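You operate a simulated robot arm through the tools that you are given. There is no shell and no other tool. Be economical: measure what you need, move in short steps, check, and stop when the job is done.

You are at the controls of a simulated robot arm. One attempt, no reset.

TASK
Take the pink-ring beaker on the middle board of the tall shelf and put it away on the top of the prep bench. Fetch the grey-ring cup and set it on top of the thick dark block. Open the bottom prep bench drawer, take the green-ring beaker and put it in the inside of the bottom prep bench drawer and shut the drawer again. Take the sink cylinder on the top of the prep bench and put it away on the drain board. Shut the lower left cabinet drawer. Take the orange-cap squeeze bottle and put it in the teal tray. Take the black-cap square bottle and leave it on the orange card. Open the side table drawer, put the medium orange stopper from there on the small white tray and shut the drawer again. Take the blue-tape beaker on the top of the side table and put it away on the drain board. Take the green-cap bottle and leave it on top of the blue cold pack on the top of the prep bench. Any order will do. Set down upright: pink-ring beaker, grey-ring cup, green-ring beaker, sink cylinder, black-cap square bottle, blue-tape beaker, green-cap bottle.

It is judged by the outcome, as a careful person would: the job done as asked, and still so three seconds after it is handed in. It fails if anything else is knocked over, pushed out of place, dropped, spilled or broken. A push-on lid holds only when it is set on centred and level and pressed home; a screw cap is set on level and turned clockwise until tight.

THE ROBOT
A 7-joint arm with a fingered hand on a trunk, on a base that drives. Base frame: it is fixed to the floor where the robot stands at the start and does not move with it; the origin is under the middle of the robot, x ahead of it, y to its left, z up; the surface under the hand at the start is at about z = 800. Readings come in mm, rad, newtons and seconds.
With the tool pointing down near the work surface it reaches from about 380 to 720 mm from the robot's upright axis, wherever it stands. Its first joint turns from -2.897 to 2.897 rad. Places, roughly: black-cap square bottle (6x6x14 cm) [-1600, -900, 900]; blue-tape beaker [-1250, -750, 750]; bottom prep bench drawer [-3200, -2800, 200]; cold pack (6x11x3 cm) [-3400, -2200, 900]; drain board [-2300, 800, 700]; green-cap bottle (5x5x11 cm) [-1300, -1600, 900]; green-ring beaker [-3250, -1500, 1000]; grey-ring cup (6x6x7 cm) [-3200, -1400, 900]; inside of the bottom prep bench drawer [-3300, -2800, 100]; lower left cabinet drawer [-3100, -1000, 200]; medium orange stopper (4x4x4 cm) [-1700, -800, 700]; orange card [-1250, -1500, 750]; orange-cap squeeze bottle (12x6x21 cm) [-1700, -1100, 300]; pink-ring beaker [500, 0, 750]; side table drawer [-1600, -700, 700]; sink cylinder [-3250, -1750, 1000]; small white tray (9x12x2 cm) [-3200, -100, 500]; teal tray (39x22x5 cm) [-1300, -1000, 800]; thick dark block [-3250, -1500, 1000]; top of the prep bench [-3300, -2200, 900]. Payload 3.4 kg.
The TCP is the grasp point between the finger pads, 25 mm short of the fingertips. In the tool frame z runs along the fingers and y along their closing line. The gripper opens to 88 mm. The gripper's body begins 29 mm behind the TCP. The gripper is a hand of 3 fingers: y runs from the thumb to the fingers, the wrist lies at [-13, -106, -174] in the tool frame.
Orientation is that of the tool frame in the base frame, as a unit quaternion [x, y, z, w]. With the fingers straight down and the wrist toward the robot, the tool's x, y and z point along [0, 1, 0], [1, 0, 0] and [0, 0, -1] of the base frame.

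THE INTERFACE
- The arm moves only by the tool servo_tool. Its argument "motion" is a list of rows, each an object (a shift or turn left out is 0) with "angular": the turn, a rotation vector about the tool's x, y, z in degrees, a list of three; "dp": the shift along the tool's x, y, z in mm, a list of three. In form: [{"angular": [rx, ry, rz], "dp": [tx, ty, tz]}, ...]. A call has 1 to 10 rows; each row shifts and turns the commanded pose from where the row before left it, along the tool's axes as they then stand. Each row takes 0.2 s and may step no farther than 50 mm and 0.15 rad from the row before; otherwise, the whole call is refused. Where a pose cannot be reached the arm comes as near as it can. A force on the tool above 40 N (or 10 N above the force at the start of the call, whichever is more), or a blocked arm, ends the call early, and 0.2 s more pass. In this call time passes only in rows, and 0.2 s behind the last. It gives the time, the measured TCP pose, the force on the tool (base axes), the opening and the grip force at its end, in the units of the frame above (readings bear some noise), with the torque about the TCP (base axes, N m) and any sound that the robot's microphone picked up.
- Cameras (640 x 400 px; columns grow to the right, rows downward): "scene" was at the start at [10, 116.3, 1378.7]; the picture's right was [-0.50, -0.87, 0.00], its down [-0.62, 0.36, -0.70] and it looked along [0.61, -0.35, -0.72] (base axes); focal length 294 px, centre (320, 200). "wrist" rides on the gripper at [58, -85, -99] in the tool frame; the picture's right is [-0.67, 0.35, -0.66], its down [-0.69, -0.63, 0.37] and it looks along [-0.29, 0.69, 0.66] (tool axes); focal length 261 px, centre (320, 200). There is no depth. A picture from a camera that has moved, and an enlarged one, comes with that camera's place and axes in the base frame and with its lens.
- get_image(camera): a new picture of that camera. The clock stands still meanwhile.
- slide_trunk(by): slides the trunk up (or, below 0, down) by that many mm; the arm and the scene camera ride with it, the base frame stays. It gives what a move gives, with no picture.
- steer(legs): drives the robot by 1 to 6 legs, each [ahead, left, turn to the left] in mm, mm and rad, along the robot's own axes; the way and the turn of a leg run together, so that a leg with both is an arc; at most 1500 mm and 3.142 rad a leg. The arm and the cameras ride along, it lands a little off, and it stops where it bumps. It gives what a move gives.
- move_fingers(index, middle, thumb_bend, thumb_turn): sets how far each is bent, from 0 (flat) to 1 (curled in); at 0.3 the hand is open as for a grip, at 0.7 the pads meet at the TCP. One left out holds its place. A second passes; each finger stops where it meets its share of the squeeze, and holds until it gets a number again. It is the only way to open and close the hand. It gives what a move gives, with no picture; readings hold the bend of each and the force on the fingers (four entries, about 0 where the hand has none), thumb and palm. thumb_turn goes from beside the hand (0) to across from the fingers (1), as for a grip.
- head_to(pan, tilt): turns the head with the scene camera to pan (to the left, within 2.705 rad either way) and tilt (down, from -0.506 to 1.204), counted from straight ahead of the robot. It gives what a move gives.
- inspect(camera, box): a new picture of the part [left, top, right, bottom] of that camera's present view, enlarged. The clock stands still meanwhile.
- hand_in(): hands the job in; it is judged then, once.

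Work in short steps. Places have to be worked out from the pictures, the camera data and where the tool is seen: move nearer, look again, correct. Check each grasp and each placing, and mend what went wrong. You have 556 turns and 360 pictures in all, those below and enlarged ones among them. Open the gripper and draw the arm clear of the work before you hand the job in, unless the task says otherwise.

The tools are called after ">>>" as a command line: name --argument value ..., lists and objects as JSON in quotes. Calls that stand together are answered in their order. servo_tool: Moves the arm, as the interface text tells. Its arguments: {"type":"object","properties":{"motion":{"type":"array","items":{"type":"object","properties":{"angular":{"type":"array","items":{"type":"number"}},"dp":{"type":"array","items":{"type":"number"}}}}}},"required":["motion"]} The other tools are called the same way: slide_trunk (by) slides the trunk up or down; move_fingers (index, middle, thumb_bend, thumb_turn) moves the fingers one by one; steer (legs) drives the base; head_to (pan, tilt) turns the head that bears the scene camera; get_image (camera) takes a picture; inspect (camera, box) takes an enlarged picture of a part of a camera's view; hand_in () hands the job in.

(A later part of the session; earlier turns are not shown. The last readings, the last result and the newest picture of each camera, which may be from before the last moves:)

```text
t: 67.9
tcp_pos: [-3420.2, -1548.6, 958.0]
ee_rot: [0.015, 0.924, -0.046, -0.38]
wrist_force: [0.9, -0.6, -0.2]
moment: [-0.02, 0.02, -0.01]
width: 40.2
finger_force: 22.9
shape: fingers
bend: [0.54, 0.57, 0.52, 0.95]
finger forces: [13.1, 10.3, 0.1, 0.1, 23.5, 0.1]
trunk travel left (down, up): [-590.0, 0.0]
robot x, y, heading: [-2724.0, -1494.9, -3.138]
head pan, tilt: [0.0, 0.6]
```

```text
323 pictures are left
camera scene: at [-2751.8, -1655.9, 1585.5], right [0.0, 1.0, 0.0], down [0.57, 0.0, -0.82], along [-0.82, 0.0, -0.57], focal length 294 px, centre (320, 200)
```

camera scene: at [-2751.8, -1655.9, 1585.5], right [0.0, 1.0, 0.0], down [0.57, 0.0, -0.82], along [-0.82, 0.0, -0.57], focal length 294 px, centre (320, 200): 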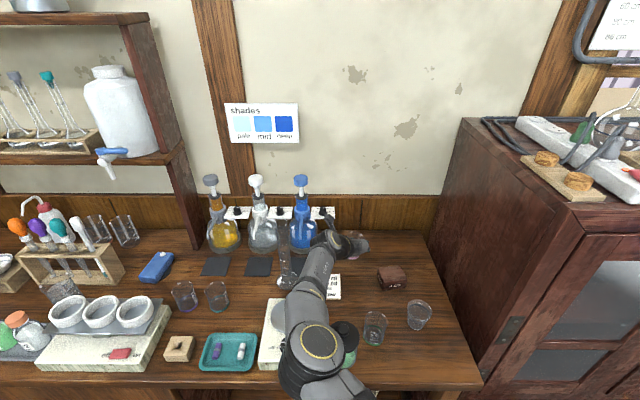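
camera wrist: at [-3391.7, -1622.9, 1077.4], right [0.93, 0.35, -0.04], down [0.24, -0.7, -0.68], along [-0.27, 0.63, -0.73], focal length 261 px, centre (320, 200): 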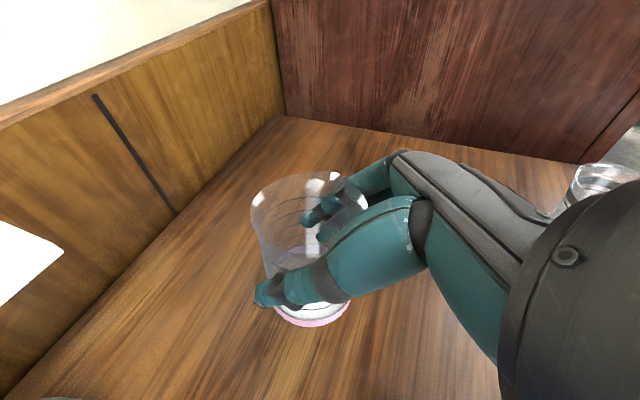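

Still clear. I lower slowly toward contact.

>>> servo_tool --motion '[{"dp": [-2.8, 0.4, 2.8]}, {"dp": [-2.8, 0.4, 2.8]}]'

>>> servo_tool --motion '[{"dp": [-2.1, 0.3, 2.1]}]'

>>> servo_tool --motion '[{"dp": [-2.1, 0.3, 2.1]}]'

```text
t: 68.5
tcp_pos: [-3420.3, -1549.7, 951.7]
ee_rot: [0.014, 0.924, -0.045, -0.378]
wrist_force: [-0.2, 1.2, 0.0]
moment: [-0.04, -0.02, 0.03]
width: 40.5
finger_force: 23.3
shape: fingers
bend: [0.54, 0.57, 0.52, 0.95]
finger forces: [13.1, 10.4, 0.0, 0.1, 23.6, 0.0]
trunk travel left (down, up): [-590.0, 0.0]
robot x, y, heading: [-2724.9, -1496.0, -3.141]
head pan, tilt: [0.0, 0.6]
```

```text
t: 68.9
tcp_pos: [-3419.6, -1548.5, 946.5]
ee_rot: [0.015, 0.925, -0.045, -0.378]
wrist_force: [0.6, 0.0, -0.1]
moment: [0.02, 0.0, 0.0]
width: 40.2
finger_force: 24.0
shape: fingers
bend: [0.54, 0.57, 0.52, 0.95]
finger forces: [13.0, 10.3, 0.0, 0.0, 23.5, 0.0]
trunk travel left (down, up): [-590.0, 0.0]
robot x, y, heading: [-2726.0, -1493.9, -3.139]
head pan, tilt: [0.0, 0.6]
```

```text
t: 69.3
tcp_pos: [-3418.4, -1548.6, 944.1]
ee_rot: [0.015, 0.924, -0.045, -0.38]
wrist_force: [0.2, -0.4, 0.0]
moment: [0.0, -0.03, 0.0]
width: 40.6
finger_force: 23.7
shape: fingers
bend: [0.54, 0.57, 0.52, 0.95]
finger forces: [13.1, 10.4, 0.0, 0.0, 23.5, 0.0]
trunk travel left (down, up): [-590.0, 0.0]
robot x, y, heading: [-2726.1, -1495.8, -3.137]
head pan, tilt: [0.0, 0.6]
```

No contact yet; continue down.

>>> servo_tool --motion '[{"dp": [-1.4, 0.2, 1.4]}]'

>>> servo_tool --motion '[{"dp": [-1.4, 0.2, 1.4]}]'

>>> servo_tool --motion '[{"dp": [-1.4, 0.2, 1.4]}]'

>>> get_image --camera "wrist"

```text
t: 69.7
tcp_pos: [-3419.2, -1549.0, 941.4]
ee_rot: [0.015, 0.924, -0.045, -0.379]
wrist_force: [0.1, 0.7, -0.3]
moment: [-0.01, 0.01, -0.01]
width: 40.7
finger_force: 23.6
shape: fingers
bend: [0.54, 0.57, 0.52, 0.95]
finger forces: [13.1, 10.3, 0.0, 0.0, 23.5, 0.0]
trunk travel left (down, up): [-590.0, 0.0]
robot x, y, heading: [-2723.2, -1497.8, -3.14]
head pan, tilt: [0.0, 0.6]
```

```text
t: 70.1
tcp_pos: [-3420.3, -1548.3, 939.6]
ee_rot: [0.015, 0.924, -0.045, -0.379]
wrist_force: [-0.8, 0.2, -1.2]
moment: [-0.01, -0.01, 0.04]
width: 40.4
finger_force: 23.9
shape: fingers
bend: [0.54, 0.57, 0.52, 0.95]
finger forces: [13.1, 10.2, 0.0, 0.0, 23.5, 0.0]
trunk travel left (down, up): [-590.0, 0.0]
robot x, y, heading: [-2722.1, -1495.3, -3.137]
head pan, tilt: [0.0, 0.6]
```

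```text
t: 70.5
tcp_pos: [-3419.9, -1549.1, 937.7]
ee_rot: [0.014, 0.924, -0.045, -0.379]
wrist_force: [-0.3, -0.8, 0.0]
moment: [0.01, -0.01, 0.02]
width: 40.5
finger_force: 23.4
shape: fingers
bend: [0.54, 0.57, 0.52, 0.95]
finger forces: [13.1, 10.3, 0.0, 0.1, 23.5, 0.1]
trunk travel left (down, up): [-590.0, 0.0]
robot x, y, heading: [-2721.0, -1497.7, -3.14]
head pan, tilt: [0.0, 0.6]
```

```text
322 pictures are left
camera wrist: at [-3391.3, -1622.8, 1057.3], right [0.93, 0.35, -0.04], down [0.24, -0.69, -0.68], along [-0.27, 0.63, -0.73], focal length 261 px, centre (320, 200)
```

wrist: 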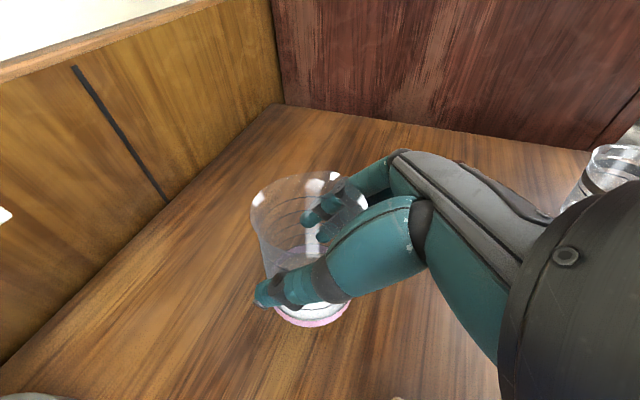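

A two-height triangulation of the bench corner suggests the top is nearer z≈870, so I keep lowering in small rows.

>>> servo_tool --motion '[{"dp": [-2.1, 0.3, 2.1]}, {"dp": [-2.1, 0.3, 2.1]}, {"dp": [-2.1, 0.3, 2.1]}]'

>>> servo_tool --motion '[{"dp": [-2.1, 0.3, 2.1]}, {"dp": [-2.1, 0.3, 2.1]}]'

>>> servo_tool --motion '[{"dp": [-2.1, 0.3, 2.1]}]'

>>> inspect --camera "wrist" --box '[220, 160, 420, 360]'

```text
t: 71.3
tcp_pos: [-3419.0, -1549.1, 928.9]
ee_rot: [0.015, 0.924, -0.045, -0.379]
wrist_force: [0.6, 0.9, -0.3]
moment: [0.0, 0.04, -0.01]
width: 40.6
finger_force: 23.3
shape: fingers
bend: [0.54, 0.57, 0.52, 0.95]
finger forces: [13.1, 10.3, 0.0, 0.0, 23.4, 0.1]
trunk travel left (down, up): [-590.0, 0.0]
robot x, y, heading: [-2721.6, -1492.1, -3.138]
head pan, tilt: [0.0, 0.6]
```

```text
t: 71.9
tcp_pos: [-3418.6, -1549.4, 923.4]
ee_rot: [0.014, 0.924, -0.044, -0.38]
wrist_force: [0.0, 0.4, -0.8]
moment: [0.0, 0.03, 0.02]
width: 40.5
finger_force: 23.3
shape: fingers
bend: [0.54, 0.57, 0.52, 0.95]
finger forces: [13.1, 10.3, 0.0, 0.0, 23.4, 0.0]
trunk travel left (down, up): [-590.0, 0.0]
robot x, y, heading: [-2726.0, -1496.3, -3.138]
head pan, tilt: [0.0, 0.6]
```

```text
t: 72.3
tcp_pos: [-3418.2, -1549.3, 920.6]
ee_rot: [0.015, 0.924, -0.044, -0.379]
wrist_force: [0.3, 0.5, 0.4]
moment: [0.0, 0.01, -0.02]
width: 40.5
finger_force: 23.6
shape: fingers
bend: [0.54, 0.57, 0.52, 0.95]
finger forces: [13.1, 10.3, 0.1, 0.0, 23.5, 0.1]
trunk travel left (down, up): [-590.0, 0.0]
robot x, y, heading: [-2721.5, -1493.9, -3.138]
head pan, tilt: [0.0, 0.6]
```

```text
2.00 times, centred on (320, 260) of wrist
camera zoom: at [-3390.1, -1623.8, 1039.9], right [0.93, 0.35, -0.04], down [0.24, -0.7, -0.68], along [-0.27, 0.63, -0.73], focal length 521 px, centre (320, 80)
```

zoom: 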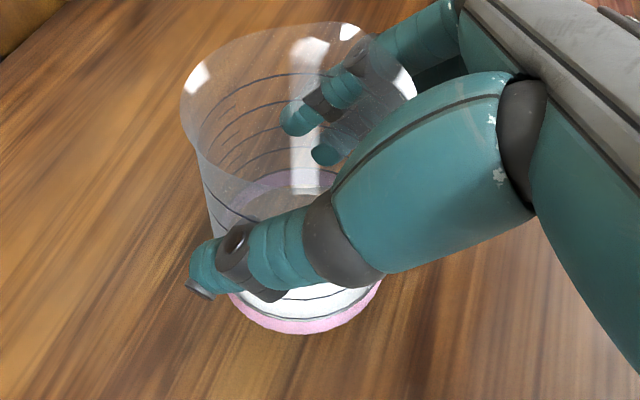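

Still floating; continue down.

>>> servo_tool --motion '[{"dp": [-2.1, 0.3, 2.1]}, {"dp": [-2.1, 0.3, 2.1]}]'

>>> servo_tool --motion '[{"dp": [-1.4, 0.2, 1.4]}, {"dp": [-1.4, 0.2, 1.4]}]'

>>> servo_tool --motion '[{"dp": [-1.4, 0.2, 1.4]}]'

>>> servo_tool --motion '[{"dp": [-1.4, 0.2, 1.4]}]'

```text
t: 72.9
tcp_pos: [-3419.1, -1548.5, 915.4]
ee_rot: [0.015, 0.924, -0.045, -0.378]
wrist_force: [0.6, -0.6, -0.1]
moment: [-0.03, 0.01, 0.03]
width: 40.2
finger_force: 23.1
shape: fingers
bend: [0.54, 0.57, 0.52, 0.95]
finger forces: [13.1, 10.2, 0.1, 0.0, 23.5, 0.0]
trunk travel left (down, up): [-590.0, 0.0]
robot x, y, heading: [-2730.2, -1497.5, -3.139]
head pan, tilt: [0.0, 0.6]
```

```text
t: 73.5
tcp_pos: [-3417.9, -1550.4, 910.2]
ee_rot: [0.015, 0.924, -0.045, -0.379]
wrist_force: [0.1, -0.6, -0.7]
moment: [0.0, 0.01, -0.02]
width: 40.6
finger_force: 23.5
shape: fingers
bend: [0.54, 0.57, 0.52, 0.95]
finger forces: [13.1, 10.3, 0.0, 0.1, 23.6, 0.0]
trunk travel left (down, up): [-590.0, 0.0]
robot x, y, heading: [-2725.1, -1497.4, -3.137]
head pan, tilt: [0.0, 0.6]
```

```text
t: 73.9
tcp_pos: [-3418.4, -1549.4, 908.8]
ee_rot: [0.015, 0.924, -0.045, -0.379]
wrist_force: [0.0, 0.2, -1.3]
moment: [-0.02, 0.0, 0.05]
width: 40.6
finger_force: 23.5
shape: fingers
bend: [0.54, 0.57, 0.52, 0.95]
finger forces: [13.1, 10.3, 0.0, 0.0, 23.5, 0.0]
trunk travel left (down, up): [-590.0, 0.0]
robot x, y, heading: [-2721.2, -1496.7, -3.143]
head pan, tilt: [0.0, 0.6]
```

```text
t: 74.3
tcp_pos: [-3419.0, -1549.8, 907.2]
ee_rot: [0.014, 0.924, -0.046, -0.379]
wrist_force: [0.4, 0.1, 0.5]
moment: [0.02, -0.01, -0.01]
width: 40.6
finger_force: 23.1
shape: fingers
bend: [0.54, 0.57, 0.52, 0.95]
finger forces: [13.0, 10.2, 0.1, 0.0, 23.7, 0.1]
trunk travel left (down, up): [-590.0, 0.0]
robot x, y, heading: [-2724.8, -1493.2, -3.138]
head pan, tilt: [0.0, 0.6]
```

No contact still; continue.

>>> servo_tool --motion '[{"dp": [-1.4, 0.2, 1.4]}, {"dp": [-1.4, 0.2, 1.4]}]'

>>> servo_tool --motion '[{"dp": [-1.4, 0.2, 1.4]}, {"dp": [-1.4, 0.2, 1.4]}]'

>>> servo_tool --motion '[{"dp": [-1.4, 0.2, 1.4]}, {"dp": [-1.4, 0.2, 1.4]}]'

>>> get_image --camera "wrist"

```text
t: 74.9
tcp_pos: [-3419.0, -1548.8, 905.1]
ee_rot: [0.015, 0.923, -0.046, -0.381]
wrist_force: [0.2, -0.2, 14.4]
moment: [0.15, 0.14, 0.01]
width: 40.1
finger_force: 24.0
shape: fingers
bend: [0.54, 0.57, 0.52, 0.94]
finger forces: [12.3, 10.2, 0.0, 0.0, 24.8, 0.0]
trunk travel left (down, up): [-590.0, 0.0]
robot x, y, heading: [-2724.7, -1496.6, -3.141]
head pan, tilt: [0.0, 0.6]
```

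```text
t: 75.5
tcp_pos: [-3417.6, -1548.5, 903.5]
ee_rot: [0.013, 0.923, -0.045, -0.382]
wrist_force: [-3.4, -0.4, 30.1]
moment: [0.3, 0.37, 0.09]
width: 40.0
finger_force: 23.7
shape: fingers
bend: [0.55, 0.57, 0.52, 0.93]
finger forces: [11.0, 10.9, 0.1, 0.0, 26.1, 0.1]
trunk travel left (down, up): [-590.0, 0.0]
robot x, y, heading: [-2724.7, -1491.5, -3.136]
head pan, tilt: [0.0, 0.6]
```

```text
t: 76.1
tcp_pos: [-3418.2, -1548.2, 900.6]
ee_rot: [0.013, 0.923, -0.045, -0.383]
wrist_force: [-3.9, -3.7, 38.2]
moment: [0.35, 0.53, 0.15]
width: 40.9
finger_force: 25.3
shape: fingers
bend: [0.56, 0.57, 0.52, 0.92]
finger forces: [10.4, 11.7, 0.0, 0.0, 27.6, 0.1]
trunk travel left (down, up): [-590.0, 0.0]
robot x, y, heading: [-2722.2, -1493.4, -3.132]
head pan, tilt: [0.0, 0.6]
```

```text
320 pictures are left
camera wrist: at [-3387.8, -1623.5, 1019.0], right [0.93, 0.36, -0.04], down [0.23, -0.69, -0.68], along [-0.27, 0.63, -0.73], focal length 261 px, centre (320, 200)
```

wrist: 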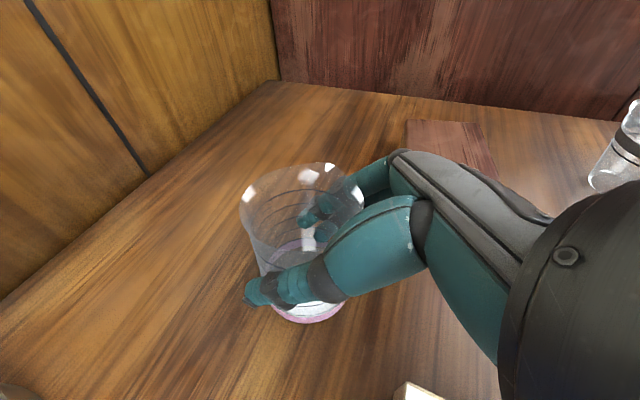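

Contact occurred near TCP z 906 (bench ≈ 863). I relieve the press by 4 mm.

>>> servo_tool --motion '[{"dp": [2.1, -0.3, -2.1]}, {"dp": [1.4, -0.2, -1.4]}]'

```text
t: 76.7
tcp_pos: [-3417.4, -1547.9, 901.6]
ee_rot: [0.015, 0.924, -0.044, -0.379]
wrist_force: [-4.6, -1.1, 25.2]
moment: [0.24, 0.4, 0.13]
width: 41.0
finger_force: 23.3
shape: fingers
bend: [0.56, 0.57, 0.52, 0.92]
finger forces: [11.3, 11.1, 0.1, 0.0, 24.8, 0.0]
trunk travel left (down, up): [-590.0, 0.0]
robot x, y, heading: [-2721.0, -1496.2, -3.139]
head pan, tilt: [0.0, 0.6]
```

Still 25 N; up a little more.

>>> servo_tool --motion '[{"dp": [1.4, -0.2, -1.4]}, {"dp": [0.7, -0.1, -0.7]}]'

```text
t: 77.3
tcp_pos: [-3418.1, -1547.9, 903.8]
ee_rot: [0.014, 0.924, -0.045, -0.379]
wrist_force: [-2.7, -1.2, 12.3]
moment: [0.13, 0.21, 0.07]
width: 40.6
finger_force: 22.6
shape: fingers
bend: [0.56, 0.58, 0.53, 0.93]
finger forces: [11.3, 10.3, 0.0, 0.1, 23.6, 0.0]
trunk travel left (down, up): [-590.0, 0.0]
robot x, y, heading: [-2723.1, -1493.8, -3.137]
head pan, tilt: [0.0, 0.6]
```

>>> servo_tool --motion '[{"dp": [1.1, -0.1, -1.1]}]'

>>> move_fingers --index 0.3 --middle 0.3 --thumb_bend 0.3

>>> get_image --camera "wrist"

```text
t: 77.7
tcp_pos: [-3417.9, -1549.7, 903.9]
ee_rot: [0.014, 0.925, -0.045, -0.378]
wrist_force: [-0.5, -1.4, 4.9]
moment: [-0.01, 0.13, 0.04]
width: 40.5
finger_force: 22.0
shape: fingers
bend: [0.56, 0.58, 0.53, 0.93]
finger forces: [11.7, 10.2, 0.0, 0.0, 23.0, 0.0]
trunk travel left (down, up): [-590.0, 0.0]
robot x, y, heading: [-2722.5, -1498.5, -3.141]
head pan, tilt: [0.0, 0.6]
```

```text
t: 78.7
tcp_pos: [-3420.4, -1548.1, 904.7]
ee_rot: [0.015, 0.924, -0.045, -0.379]
wrist_force: [-0.6, 0.7, 0.0]
moment: [0.01, 0.01, 0.03]
width: 84.4
finger_force: 0.1
shape: fingers
bend: [0.3, 0.3, 0.3, 0.97]
finger forces: [0.1, 0.0, 0.0, 0.0, 0.0, 0.0]
trunk travel left (down, up): [-590.0, 0.0]
robot x, y, heading: [-2723.7, -1496.0, -3.141]
head pan, tilt: [0.0, 0.6]
```

```text
319 pictures are left
camera wrist: at [-3390.6, -1622.7, 1024.1], right [0.93, 0.35, -0.04], down [0.24, -0.7, -0.68], along [-0.27, 0.63, -0.73], focal length 261 px, centre (320, 200)
```

wrist: 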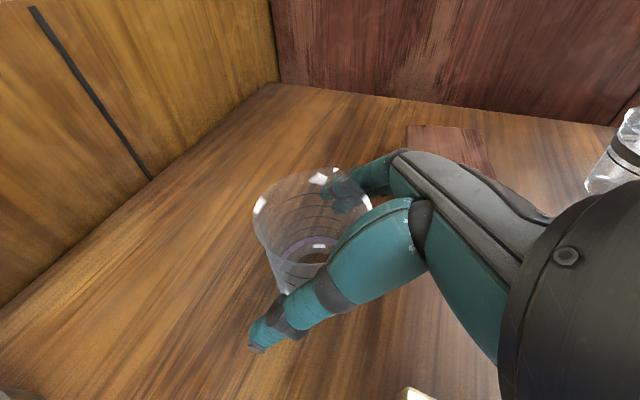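

The beaker stands upright and free. I withdraw back and up along the fingers, then view the cup and block.

>>> servo_tool --motion '[{"dp": [0, 0, -40]}, {"dp": [0, 0, -48]}, {"dp": [0, 0, -48]}, {"dp": [0, 0, -48]}, {"dp": [0, 0, -48]}]'

>>> get_image --camera "wrist"

>>> get_image --camera "scene"

```text
t: 79.9
tcp_pos: [-3255.9, -1530.7, 1071.7]
ee_rot: [0.014, 0.924, -0.045, -0.379]
wrist_force: [-0.6, 0.0, 0.1]
moment: [0.01, 0.04, 0.02]
width: 84.6
finger_force: 0.1
shape: fingers
bend: [0.3, 0.3, 0.3, 0.97]
finger forces: [0.0, 0.0, 0.0, 0.0, 0.1, 0.1]
trunk travel left (down, up): [-590.0, 0.0]
robot x, y, heading: [-2720.4, -1496.1, -3.138]
head pan, tilt: [0.0, 0.6]
```

```text
318 pictures are left
camera wrist: at [-3226.6, -1604.5, 1190.0], right [0.93, 0.35, -0.04], down [0.24, -0.7, -0.68], along [-0.27, 0.63, -0.73], focal length 261 px, centre (320, 200)
```

wrist: 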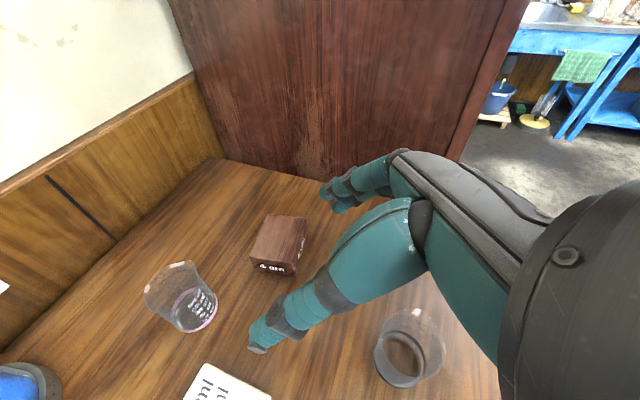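

```text
317 pictures are left
camera scene: at [-2750.7, -1655.8, 1585.5], right [0.0, 1.0, 0.0], down [0.56, 0.0, -0.83], along [-0.83, 0.0, -0.56], focal length 294 px, centre (320, 200)
```

scene: 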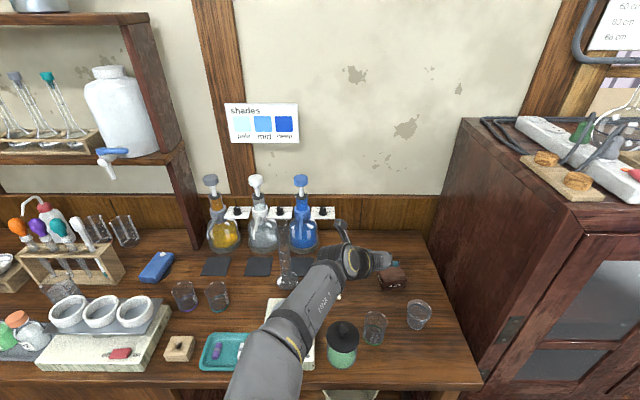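

Block centre ≈ (-3362, -1435), top ≈ z 903. I zoom on the cup and green-ring beaker in the scene view.

>>> inspect --camera "scene" --box '[320, 260, 460, 370]'

```text
3.64 times, centred on (390, 315) of scene
camera zoom: at [-2750.7, -1655.8, 1585.5], right [0.0, 1.0, 0.0], down [0.56, 0.0, -0.83], along [-0.83, 0.0, -0.56], focal length 1068 px, centre (66, -218)
```

zoom: 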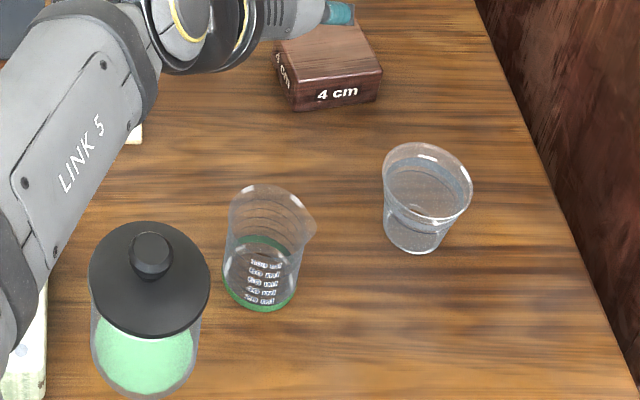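

Cup base ≈ (-3223, -1396), beaker base ≈ (-3181, -1516). I reposition: back 160, right 148.

>>> steer --legs '[[-160, -148, 0]]'

>>> get_image --camera "wrist"

```text
t: 81.6
tcp_pos: [-3098.7, -1381.2, 1071.5]
ee_rot: [0.014, 0.924, -0.046, -0.379]
wrist_force: [1.3, 0.7, -1.3]
moment: [-0.01, 0.02, 0.03]
width: 84.4
finger_force: 0.0
shape: fingers
bend: [0.3, 0.3, 0.3, 0.97]
finger forces: [0.0, 0.0, 0.0, 0.1, 0.1, 0.0]
trunk travel left (down, up): [-590.0, 0.0]
robot x, y, heading: [-2561.8, -1348.3, -3.134]
head pan, tilt: [0.0, 0.6]
```

```text
315 pictures are left
camera wrist: at [-3069.4, -1455.9, 1189.9], right [0.93, 0.35, -0.04], down [0.24, -0.7, -0.68], along [-0.27, 0.63, -0.73], focal length 261 px, centre (320, 200)
```

wrist: 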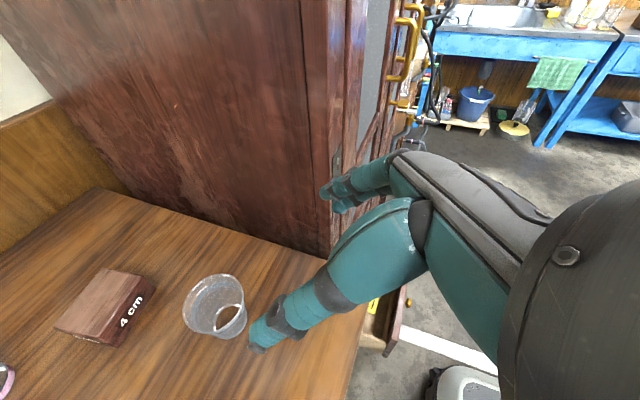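

Cup confirmed at (-3226, -1397). I move onto the approach line and descend most of the way.

>>> servo_tool --motion '[{"dp": [-30, 1, 30]}, {"dp": [0, 0, 45]}, {"dp": [0, 0, 45]}, {"dp": [0, 0, 40]}]'

>>> get_image --camera "wrist"

```text
t: 82.6
tcp_pos: [-3192.9, -1394.7, 936.2]
ee_rot: [0.014, 0.924, -0.047, -0.379]
wrist_force: [-0.1, 1.0, 0.1]
moment: [-0.02, -0.01, 0.03]
width: 84.4
finger_force: 0.2
shape: fingers
bend: [0.3, 0.3, 0.3, 0.97]
finger forces: [0.1, 0.1, 0.0, 0.0, 0.1, 0.0]
trunk travel left (down, up): [-590.0, 0.0]
robot x, y, heading: [-2566.1, -1346.5, -3.139]
head pan, tilt: [0.0, 0.6]
```

```text
314 pictures are left
camera wrist: at [-3162.6, -1468.9, 1055.0], right [0.93, 0.35, -0.04], down [0.24, -0.7, -0.68], along [-0.27, 0.63, -0.73], focal length 261 px, centre (320, 200)
```

wrist: 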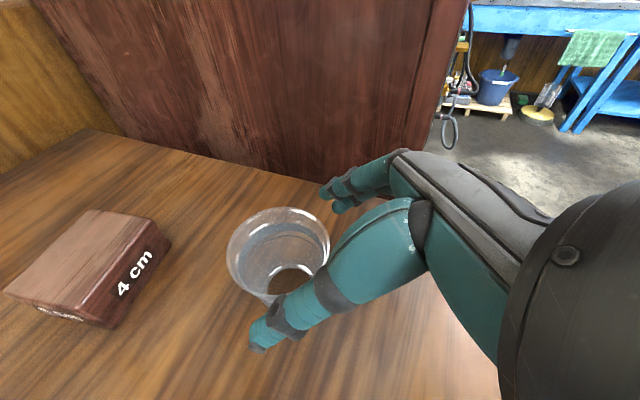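

Aligned. I descend the last 46 mm and close.

>>> servo_tool --motion '[{"dp": [0, 0, 23]}, {"dp": [0, 0, 23]}]'

>>> get_image --camera "wrist"

```text
t: 83.2
tcp_pos: [-3224.1, -1398.2, 903.1]
ee_rot: [0.014, 0.924, -0.046, -0.379]
wrist_force: [0.2, 0.2, 0.0]
moment: [-0.01, 0.03, 0.0]
width: 84.5
finger_force: 0.2
shape: fingers
bend: [0.3, 0.3, 0.3, 0.97]
finger forces: [0.1, 0.0, 0.0, 0.1, 0.3, 0.0]
trunk travel left (down, up): [-590.0, 0.0]
robot x, y, heading: [-2566.7, -1348.2, -3.139]
head pan, tilt: [0.0, 0.6]
```

```text
313 pictures are left
camera wrist: at [-3195.0, -1472.6, 1022.5], right [0.93, 0.35, -0.04], down [0.24, -0.7, -0.68], along [-0.27, 0.63, -0.73], focal length 261 px, centre (320, 200)
```

wrist: 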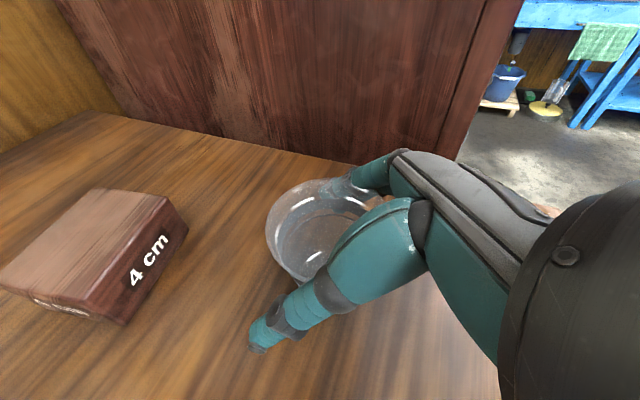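

>>> move_fingers --index 0.7 --middle 0.7 --thumb_bend 0.7

>>> get_image --camera "wrist"

```text
t: 84.2
tcp_pos: [-3222.5, -1399.2, 904.2]
ee_rot: [0.013, 0.925, -0.045, -0.378]
wrist_force: [-0.4, -0.1, 0.6]
moment: [0.0, -0.02, -0.01]
width: 47.6
finger_force: 36.8
shape: fingers
bend: [0.45, 0.56, 0.55, 0.96]
finger forces: [26.0, 10.6, 0.0, 0.0, 36.8, 0.0]
trunk travel left (down, up): [-590.0, 0.0]
robot x, y, heading: [-2566.2, -1345.0, -3.132]
head pan, tilt: [0.0, 0.6]
```

```text
312 pictures are left
camera wrist: at [-3194.7, -1472.7, 1022.8], right [0.93, 0.35, -0.04], down [0.24, -0.69, -0.68], along [-0.27, 0.63, -0.73], focal length 261 px, centre (320, 200)
```

wrist: 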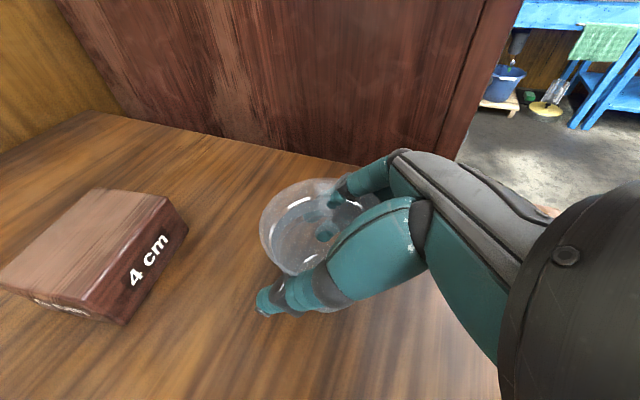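

Gripped (37 N). I lift 20 mm and check how the cup sits.

>>> servo_tool --motion '[{"dp": [14, -1.9, -14.2]}]'

>>> inspect --camera "wrist" --box '[200, 130, 440, 330]'

>>> get_image --camera "scene"

```text
t: 84.6
tcp_pos: [-3222.9, -1399.7, 923.6]
ee_rot: [0.013, 0.924, -0.044, -0.379]
wrist_force: [0.0, -0.3, -0.5]
moment: [-0.02, 0.0, 0.0]
width: 47.7
finger_force: 36.2
shape: fingers
bend: [0.45, 0.57, 0.56, 0.96]
finger forces: [25.7, 10.7, 0.1, 0.0, 36.6, 0.1]
trunk travel left (down, up): [-590.0, 0.0]
robot x, y, heading: [-2563.9, -1347.6, -3.137]
head pan, tilt: [0.0, 0.6]
```

```text
2.00 times, centred on (320, 230) of wrist
camera zoom: at [-3193.9, -1473.4, 1042.4], right [0.93, 0.35, -0.04], down [0.24, -0.69, -0.68], along [-0.27, 0.63, -0.73], focal length 521 px, centre (320, 140)
```

zoom: 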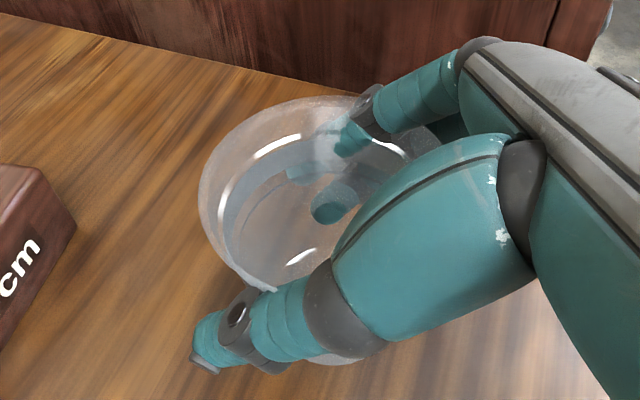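

```text
310 pictures are left
camera scene: at [-2593.5, -1506.9, 1585.5], right [-0.01, 1.0, 0.0], down [0.56, 0.0, -0.83], along [-0.83, 0.0, -0.56], focal length 294 px, centre (320, 200)
```

scene: 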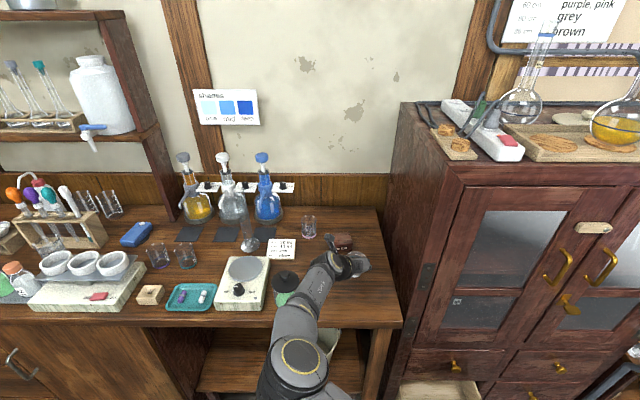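

Cup is held outside, index higher on the taper. I lift 60 mm more and carry it over the block centre.

>>> servo_tool --motion '[{"dp": [21, -2.8, -21.2]}, {"dp": [21, -2.8, -21.2]}, {"dp": [32.3, -11.5, 33.4]}, {"dp": [32.3, -11.5, 33.4]}, {"dp": [32.3, -11.5, 33.4]}]'

>>> get_image --camera "wrist"

>>> inspect --camera "scene" --box '[220, 200, 420, 320]'

```text
t: 85.8
tcp_pos: [-3308.5, -1413.8, 988.4]
ee_rot: [0.014, 0.924, -0.044, -0.379]
wrist_force: [0.5, 0.0, -0.5]
moment: [0.01, 0.02, 0.01]
width: 46.9
finger_force: 34.4
shape: fingers
bend: [0.45, 0.57, 0.56, 0.96]
finger forces: [24.1, 10.6, 0.0, 0.1, 34.3, 0.0]
out of reach, approached as far as the arm can: row 4, 5
trunk travel left (down, up): [-590.0, 0.0]
robot x, y, heading: [-2565.5, -1344.8, -3.136]
head pan, tilt: [0.0, 0.6]
```

```text
309 pictures are left
camera wrist: at [-3279.4, -1487.9, 1107.4], right [0.93, 0.35, -0.04], down [0.24, -0.7, -0.68], along [-0.27, 0.63, -0.73], focal length 261 px, centre (320, 200)
```

wrist: 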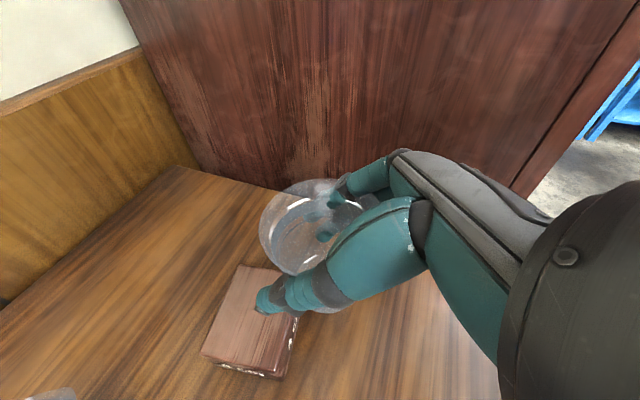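

```text
3.20 times, centred on (320, 260) of scene
camera zoom: at [-2593.9, -1506.8, 1585.6], right [-0.01, 1.0, 0.0], down [0.57, 0.0, -0.82], along [-0.82, 0.0, -0.57], focal length 940 px, centre (320, 8)
```

zoom: 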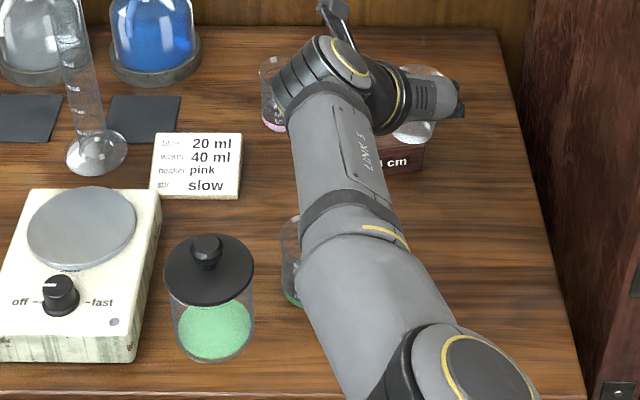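

Arm reach ran out; I drive the base 45 mm forward and check where the hand is.

>>> steer --legs '[[45, 0, 0]]'

>>> servo_tool --motion '[{"dp": [0, 0, 0]}]'

>>> get_image --camera "wrist"

```text
t: 86.7
tcp_pos: [-3353.6, -1414.6, 987.2]
ee_rot: [0.014, 0.924, -0.046, -0.379]
wrist_force: [0.5, 0.6, -0.8]
moment: [-0.04, 0.01, -0.02]
width: 47.3
finger_force: 34.6
shape: fingers
bend: [0.45, 0.57, 0.56, 0.96]
finger forces: [24.1, 10.5, 0.0, 0.0, 34.3, 0.0]
trunk travel left (down, up): [-590.0, 0.0]
robot x, y, heading: [-2609.7, -1348.0, -3.134]
head pan, tilt: [0.0, 0.6]
```

```text
t: 87.1
tcp_pos: [-3354.1, -1414.4, 989.0]
ee_rot: [0.014, 0.924, -0.045, -0.379]
wrist_force: [-0.5, 0.1, -0.7]
moment: [0.01, 0.0, -0.05]
width: 47.3
finger_force: 34.2
shape: fingers
bend: [0.45, 0.57, 0.56, 0.96]
finger forces: [23.9, 10.5, 0.1, 0.0, 34.3, 0.0]
trunk travel left (down, up): [-590.0, 0.0]
robot x, y, heading: [-2609.1, -1351.6, -3.136]
head pan, tilt: [0.0, 0.6]
```

```text
307 pictures are left
camera wrist: at [-3324.9, -1488.3, 1107.3], right [0.93, 0.35, -0.04], down [0.24, -0.69, -0.68], along [-0.27, 0.63, -0.73], focal length 261 px, centre (320, 200)
```

wrist: 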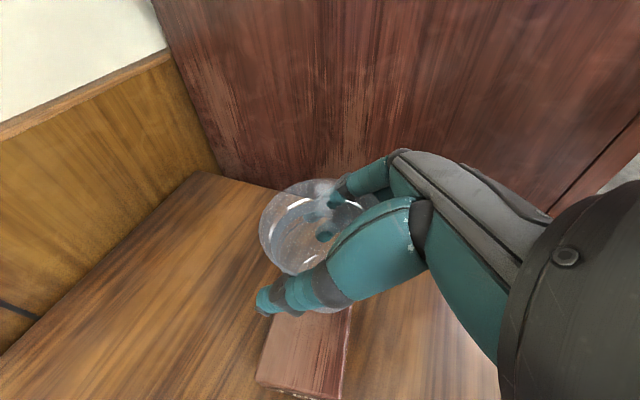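

I shift 23 mm in -y to the block centre and lower near its top.

>>> servo_tool --motion '[{"dp": [3, -22.8, 5.9]}, {"dp": [-12, 1.6, 12.1]}, {"dp": [-10, 1.4, 10.1]}]'

>>> get_image --camera "wrist"

```text
t: 87.9
tcp_pos: [-3354.2, -1414.7, 957.0]
ee_rot: [0.013, 0.924, -0.045, -0.38]
wrist_force: [-0.5, -0.5, -0.4]
moment: [0.03, -0.02, 0.0]
width: 47.2
finger_force: 33.9
shape: fingers
bend: [0.45, 0.57, 0.56, 0.96]
finger forces: [23.8, 10.5, 0.0, 0.0, 33.9, 0.1]
out of reach, approached as far as the arm can: row 1
trunk travel left (down, up): [-590.0, 0.0]
robot x, y, heading: [-2612.6, -1346.5, -3.138]
head pan, tilt: [0.0, 0.6]
```

```text
306 pictures are left
camera wrist: at [-3324.3, -1488.7, 1076.5], right [0.93, 0.35, -0.04], down [0.24, -0.69, -0.68], along [-0.27, 0.63, -0.73], focal length 261 px, centre (320, 200)
```

wrist: 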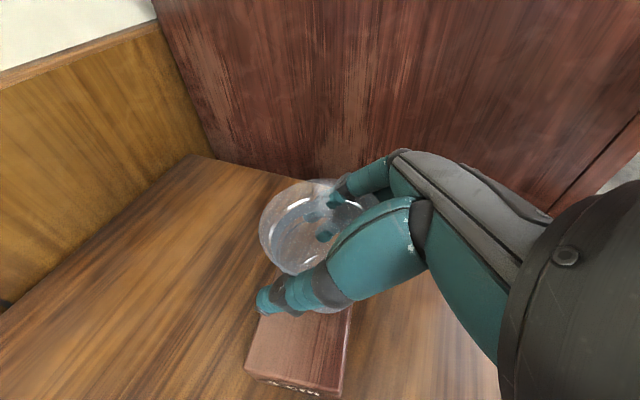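

The arm can't step further; I shift with the base: 23 left, 5 ahead.

>>> steer --legs '[[5, 23, 0]]'

>>> get_image --camera "wrist"

```text
t: 88.7
tcp_pos: [-3357.3, -1438.2, 957.3]
ee_rot: [0.014, 0.924, -0.045, -0.379]
wrist_force: [1.1, -0.7, -0.1]
moment: [0.02, 0.0, 0.04]
width: 47.1
finger_force: 34.0
shape: fingers
bend: [0.45, 0.57, 0.56, 0.96]
finger forces: [23.8, 10.5, 0.0, 0.0, 33.9, 0.0]
trunk travel left (down, up): [-590.0, 0.0]
robot x, y, heading: [-2621.3, -1367.4, -3.143]
head pan, tilt: [0.0, 0.6]
```

```text
305 pictures are left
camera wrist: at [-3329.4, -1512.5, 1076.2], right [0.93, 0.35, -0.04], down [0.24, -0.69, -0.68], along [-0.27, 0.63, -0.73], focal length 261 px, centre (320, 200)
```

wrist: 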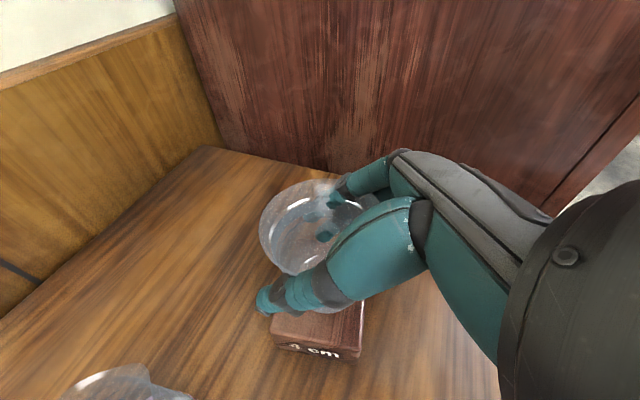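

Centred over the block. I lower slowly to contact.

>>> servo_tool --motion '[{"dp": [-2.1, 0.3, 2.1]}, {"dp": [-2.1, 0.3, 2.1]}]'

>>> servo_tool --motion '[{"dp": [-1.4, 0.2, 1.4]}, {"dp": [-1.4, 0.2, 1.4]}]'

```text
t: 89.3
tcp_pos: [-3357.8, -1438.2, 951.2]
ee_rot: [0.014, 0.924, -0.046, -0.38]
wrist_force: [-0.4, 0.7, 0.4]
moment: [-0.06, -0.02, 0.02]
width: 47.1
finger_force: 34.0
shape: fingers
bend: [0.45, 0.57, 0.56, 0.96]
finger forces: [23.5, 10.5, 0.1, 0.0, 33.8, 0.0]
trunk travel left (down, up): [-590.0, 0.0]
robot x, y, heading: [-2618.6, -1368.2, -3.136]
head pan, tilt: [0.0, 0.6]
```

```text
t: 89.9
tcp_pos: [-3357.1, -1436.7, 947.9]
ee_rot: [0.014, 0.924, -0.046, -0.38]
wrist_force: [-0.2, 0.4, 0.4]
moment: [-0.02, 0.0, 0.01]
width: 46.9
finger_force: 33.8
shape: fingers
bend: [0.45, 0.57, 0.56, 0.96]
finger forces: [23.6, 10.5, 0.0, 0.1, 33.7, 0.0]
trunk travel left (down, up): [-590.0, 0.0]
robot x, y, heading: [-2616.6, -1370.3, -3.135]
head pan, tilt: [0.0, 0.6]
```

>>> servo_tool --motion '[{"dp": [-1.4, 0.2, 1.4]}, {"dp": [-0.7, 0.1, 0.7]}]'

>>> servo_tool --motion '[{"dp": [-1.1, 0.15, 1.1]}]'

>>> servo_tool --motion '[{"dp": [-1.1, 0.15, 1.1]}]'

```text
t: 90.5
tcp_pos: [-3358.0, -1437.1, 945.6]
ee_rot: [0.013, 0.924, -0.046, -0.38]
wrist_force: [-0.6, 0.6, -0.1]
moment: [-0.02, -0.04, -0.01]
width: 47.0
finger_force: 34.5
shape: fingers
bend: [0.45, 0.57, 0.56, 0.96]
finger forces: [23.9, 10.3, 0.1, 0.0, 34.9, 0.0]
trunk travel left (down, up): [-590.0, 0.0]
robot x, y, heading: [-2615.7, -1369.4, -3.136]
head pan, tilt: [0.0, 0.6]
```

```text
t: 90.9
tcp_pos: [-3356.5, -1436.8, 943.4]
ee_rot: [0.013, 0.924, -0.047, -0.38]
wrist_force: [0.6, -0.3, -0.1]
moment: [-0.01, 0.02, 0.02]
width: 47.1
finger_force: 34.5
shape: fingers
bend: [0.45, 0.57, 0.56, 0.96]
finger forces: [23.9, 10.3, 0.0, 0.0, 35.0, 0.0]
trunk travel left (down, up): [-590.0, 0.0]
robot x, y, heading: [-2617.6, -1370.2, -3.133]
head pan, tilt: [0.0, 0.6]
```

```text
t: 91.3
tcp_pos: [-3356.5, -1438.0, 943.1]
ee_rot: [0.013, 0.924, -0.046, -0.38]
wrist_force: [0.6, 0.1, 3.5]
moment: [0.06, 0.05, 0.03]
width: 46.8
finger_force: 34.6
shape: fingers
bend: [0.45, 0.57, 0.56, 0.95]
finger forces: [23.8, 10.7, 0.1, 0.0, 35.0, 0.1]
trunk travel left (down, up): [-590.0, 0.0]
robot x, y, heading: [-2616.6, -1370.3, -3.136]
head pan, tilt: [0.0, 0.6]
```

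Contact (3.5 N) as predicted. I open the hand.

>>> move_fingers --index 0.3 --middle 0.3 --thumb_bend 0.3

>>> get_image --camera "wrist"

```text
t: 92.3
tcp_pos: [-3356.8, -1436.7, 942.4]
ee_rot: [0.014, 0.924, -0.047, -0.38]
wrist_force: [-0.2, -0.1, 0.5]
moment: [0.04, -0.01, -0.01]
width: 84.1
finger_force: 0.1
shape: fingers
bend: [0.3, 0.3, 0.3, 0.97]
finger forces: [0.1, 0.0, 0.0, 0.0, 0.0, 0.1]
trunk travel left (down, up): [-590.0, 0.0]
robot x, y, heading: [-2616.8, -1372.6, -3.141]
head pan, tilt: [0.0, 0.6]
```

```text
304 pictures are left
camera wrist: at [-3327.6, -1510.7, 1061.0], right [0.93, 0.36, -0.04], down [0.24, -0.7, -0.68], along [-0.27, 0.62, -0.73], focal length 261 px, centre (320, 200)
```

wrist: 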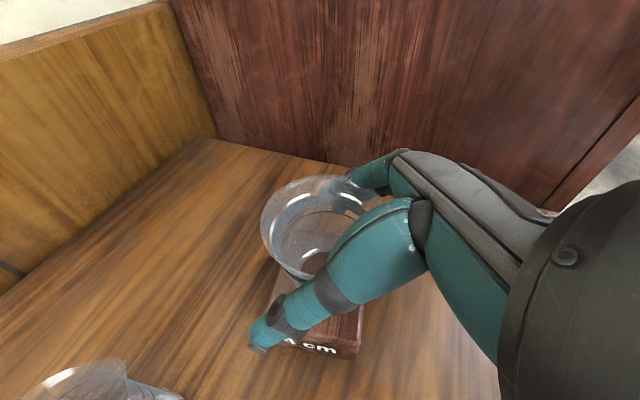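

Cup stands on the block. I withdraw along the fingers and check.

>>> servo_tool --motion '[{"dp": [0, 0, -40]}, {"dp": [0, 0, -48]}, {"dp": [0, 0, -48]}, {"dp": [0, 0, -48]}]'

>>> get_image --camera "wrist"

>>> get_image --camera "scene"

```text
t: 93.3
tcp_pos: [-3226.5, -1422.7, 1074.1]
ee_rot: [0.014, 0.924, -0.046, -0.379]
wrist_force: [0.0, 0.2, 0.0]
moment: [0.01, 0.03, 0.02]
width: 84.6
finger_force: 0.0
shape: fingers
bend: [0.3, 0.3, 0.3, 0.97]
finger forces: [0.0, 0.1, 0.0, 0.0, 0.1, 0.1]
trunk travel left (down, up): [-590.0, 0.0]
robot x, y, heading: [-2618.7, -1369.8, -3.137]
head pan, tilt: [0.0, 0.6]
```

```text
303 pictures are left
camera wrist: at [-3197.0, -1496.4, 1192.1], right [0.93, 0.36, -0.04], down [0.24, -0.7, -0.68], along [-0.27, 0.62, -0.73], focal length 261 px, centre (320, 200)
```

wrist: 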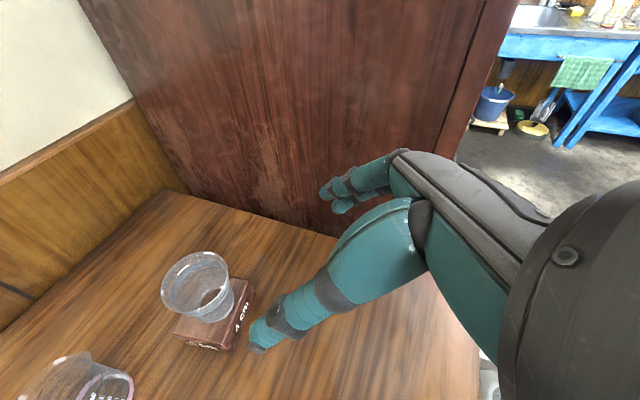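

```text
302 pictures are left
camera scene: at [-2643.4, -1530.0, 1585.5], right [-0.01, 1.0, 0.0], down [0.56, 0.0, -0.83], along [-0.83, 0.0, -0.56], focal length 294 px, centre (320, 200)
```

scene: 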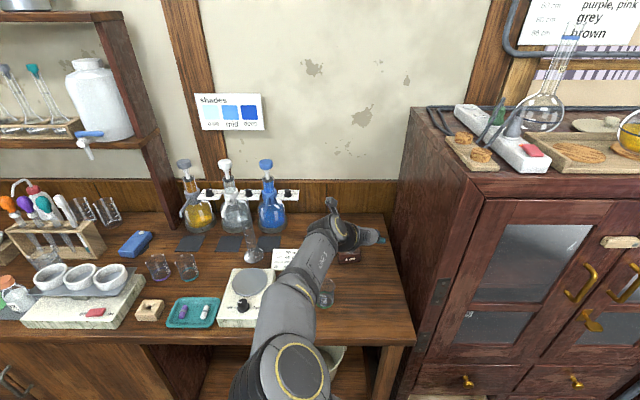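

Both done so far. Now the bottom prep-bench drawer: I back away and slide left along the bench to look at it.

>>> steer --legs '[[-250, 0, 0.0], [0, 1250, 0]]'

>>> head_to --pan 0 --tilt 0.8

>>> get_image --camera "scene"

```text
t: 101.0
tcp_pos: [-2978.8, -2679.7, 1072.8]
ee_rot: [0.017, 0.924, -0.043, -0.381]
wrist_force: [0.3, -0.2, -0.5]
moment: [-0.01, 0.03, 0.02]
width: 84.5
finger_force: 0.0
shape: fingers
bend: [0.3, 0.3, 0.3, 0.97]
finger forces: [0.0, 0.0, 0.1, 0.0, 0.0, 0.0]
trunk travel left (down, up): [-590.0, 0.0]
robot x, y, heading: [-2371.2, -2634.7, 3.137]
head pan, tilt: [0.0, 0.6]
```

```text
t: 101.8
tcp_pos: [-2979.7, -2679.3, 1072.1]
ee_rot: [0.018, 0.924, -0.045, -0.379]
wrist_force: [0.9, 0.2, 0.2]
moment: [-0.02, -0.01, 0.02]
width: 84.6
finger_force: 0.1
shape: fingers
bend: [0.3, 0.3, 0.3, 0.97]
finger forces: [0.0, 0.1, 0.0, 0.1, 0.0, 0.0]
trunk travel left (down, up): [-590.0, 0.0]
robot x, y, heading: [-2363.4, -2632.8, 3.137]
head pan, tilt: [0.0, 0.799]
```

```text
301 pictures are left
camera scene: at [-2390.1, -2792.1, 1568.7], right [0.0, 1.0, 0.0], down [0.72, 0.0, -0.7], along [-0.7, 0.0, -0.72], focal length 294 px, centre (320, 200)
```

scene: 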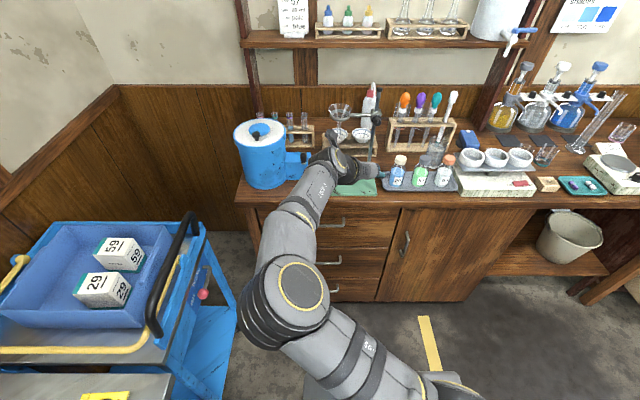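

Bottom drawer handle is about (-3020, -2745, 275). I reorient the hand: un-pitch, rotate back 90°, so I can hook the handle with fingers behind it.

>>> servo_tool --motion '[{"angular": [0, -7.5, 0]}, {"angular": [0, -7.5, 0]}, {"angular": [0, -7.5, 0]}, {"angular": [0, -7.5, 0]}, {"angular": [0, -7.5, 0]}, {"angular": [0, -7.5, 0]}]'

>>> servo_tool --motion '[{"angular": [0, 0, -8.2]}, {"angular": [0, 0, -8.2]}, {"angular": [0, 0, -8.2]}, {"angular": [0, 0, -8.2]}, {"angular": [0, 0, -8.2]}, {"angular": [0, 0, -8.2]}, {"angular": [0, 0, -8.2]}, {"angular": [0, 0, -8.2]}, {"angular": [0, 0, -8.2]}, {"angular": [0, 0, -8.2]}]'

>>> servo_tool --motion '[{"angular": [0, 0, -8.0]}, {"angular": [-7.5, 0, 0]}, {"angular": [-7.5, 0, 0]}, {"angular": [-7.5, 0, 0]}, {"angular": [-7.5, 0, 0]}, {"angular": [-7.5, 0, 0]}, {"angular": [-7.5, 0, 0]}]'

```text
t: 103.2
tcp_pos: [-2979.9, -2678.2, 1071.8]
ee_rot: [0.0, 0.999, -0.048, 0.005]
wrist_force: [0.5, 0.2, -0.2]
moment: [-0.02, 0.01, -0.01]
width: 84.5
finger_force: 0.1
shape: fingers
bend: [0.3, 0.3, 0.3, 0.97]
finger forces: [0.0, 0.0, 0.0, 0.0, 0.1, 0.1]
trunk travel left (down, up): [-590.0, 0.0]
robot x, y, heading: [-2368.6, -2635.7, 3.14]
head pan, tilt: [0.0, 0.799]
```

```text
t: 105.4
tcp_pos: [-2979.6, -2680.4, 1072.2]
ee_rot: [-0.656, 0.753, -0.038, -0.03]
wrist_force: [-0.7, 0.5, -0.5]
moment: [0.0, -0.02, 0.02]
width: 84.9
finger_force: 0.2
shape: fingers
bend: [0.3, 0.3, 0.3, 0.97]
finger forces: [0.1, 0.0, 0.0, 0.1, 0.1, 0.0]
trunk travel left (down, up): [-590.0, 0.0]
robot x, y, heading: [-2367.8, -2636.8, 3.138]
head pan, tilt: [0.0, 0.799]
```

```text
t: 107.0
tcp_pos: [-2981.8, -2677.4, 1082.1]
ee_rot: [-0.641, 0.672, 0.23, -0.29]
wrist_force: [-0.3, -0.4, 0.4]
moment: [0.04, 0.0, 0.02]
width: 84.7
finger_force: 0.1
shape: fingers
bend: [0.3, 0.3, 0.3, 0.97]
finger forces: [0.1, 0.0, 0.1, 0.0, 0.0, 0.0]
out of reach, approached as far as the arm can: row 7
trunk travel left (down, up): [-590.0, 0.0]
robot x, y, heading: [-2367.7, -2635.2, 3.137]
head pan, tilt: [0.0, 0.799]
```

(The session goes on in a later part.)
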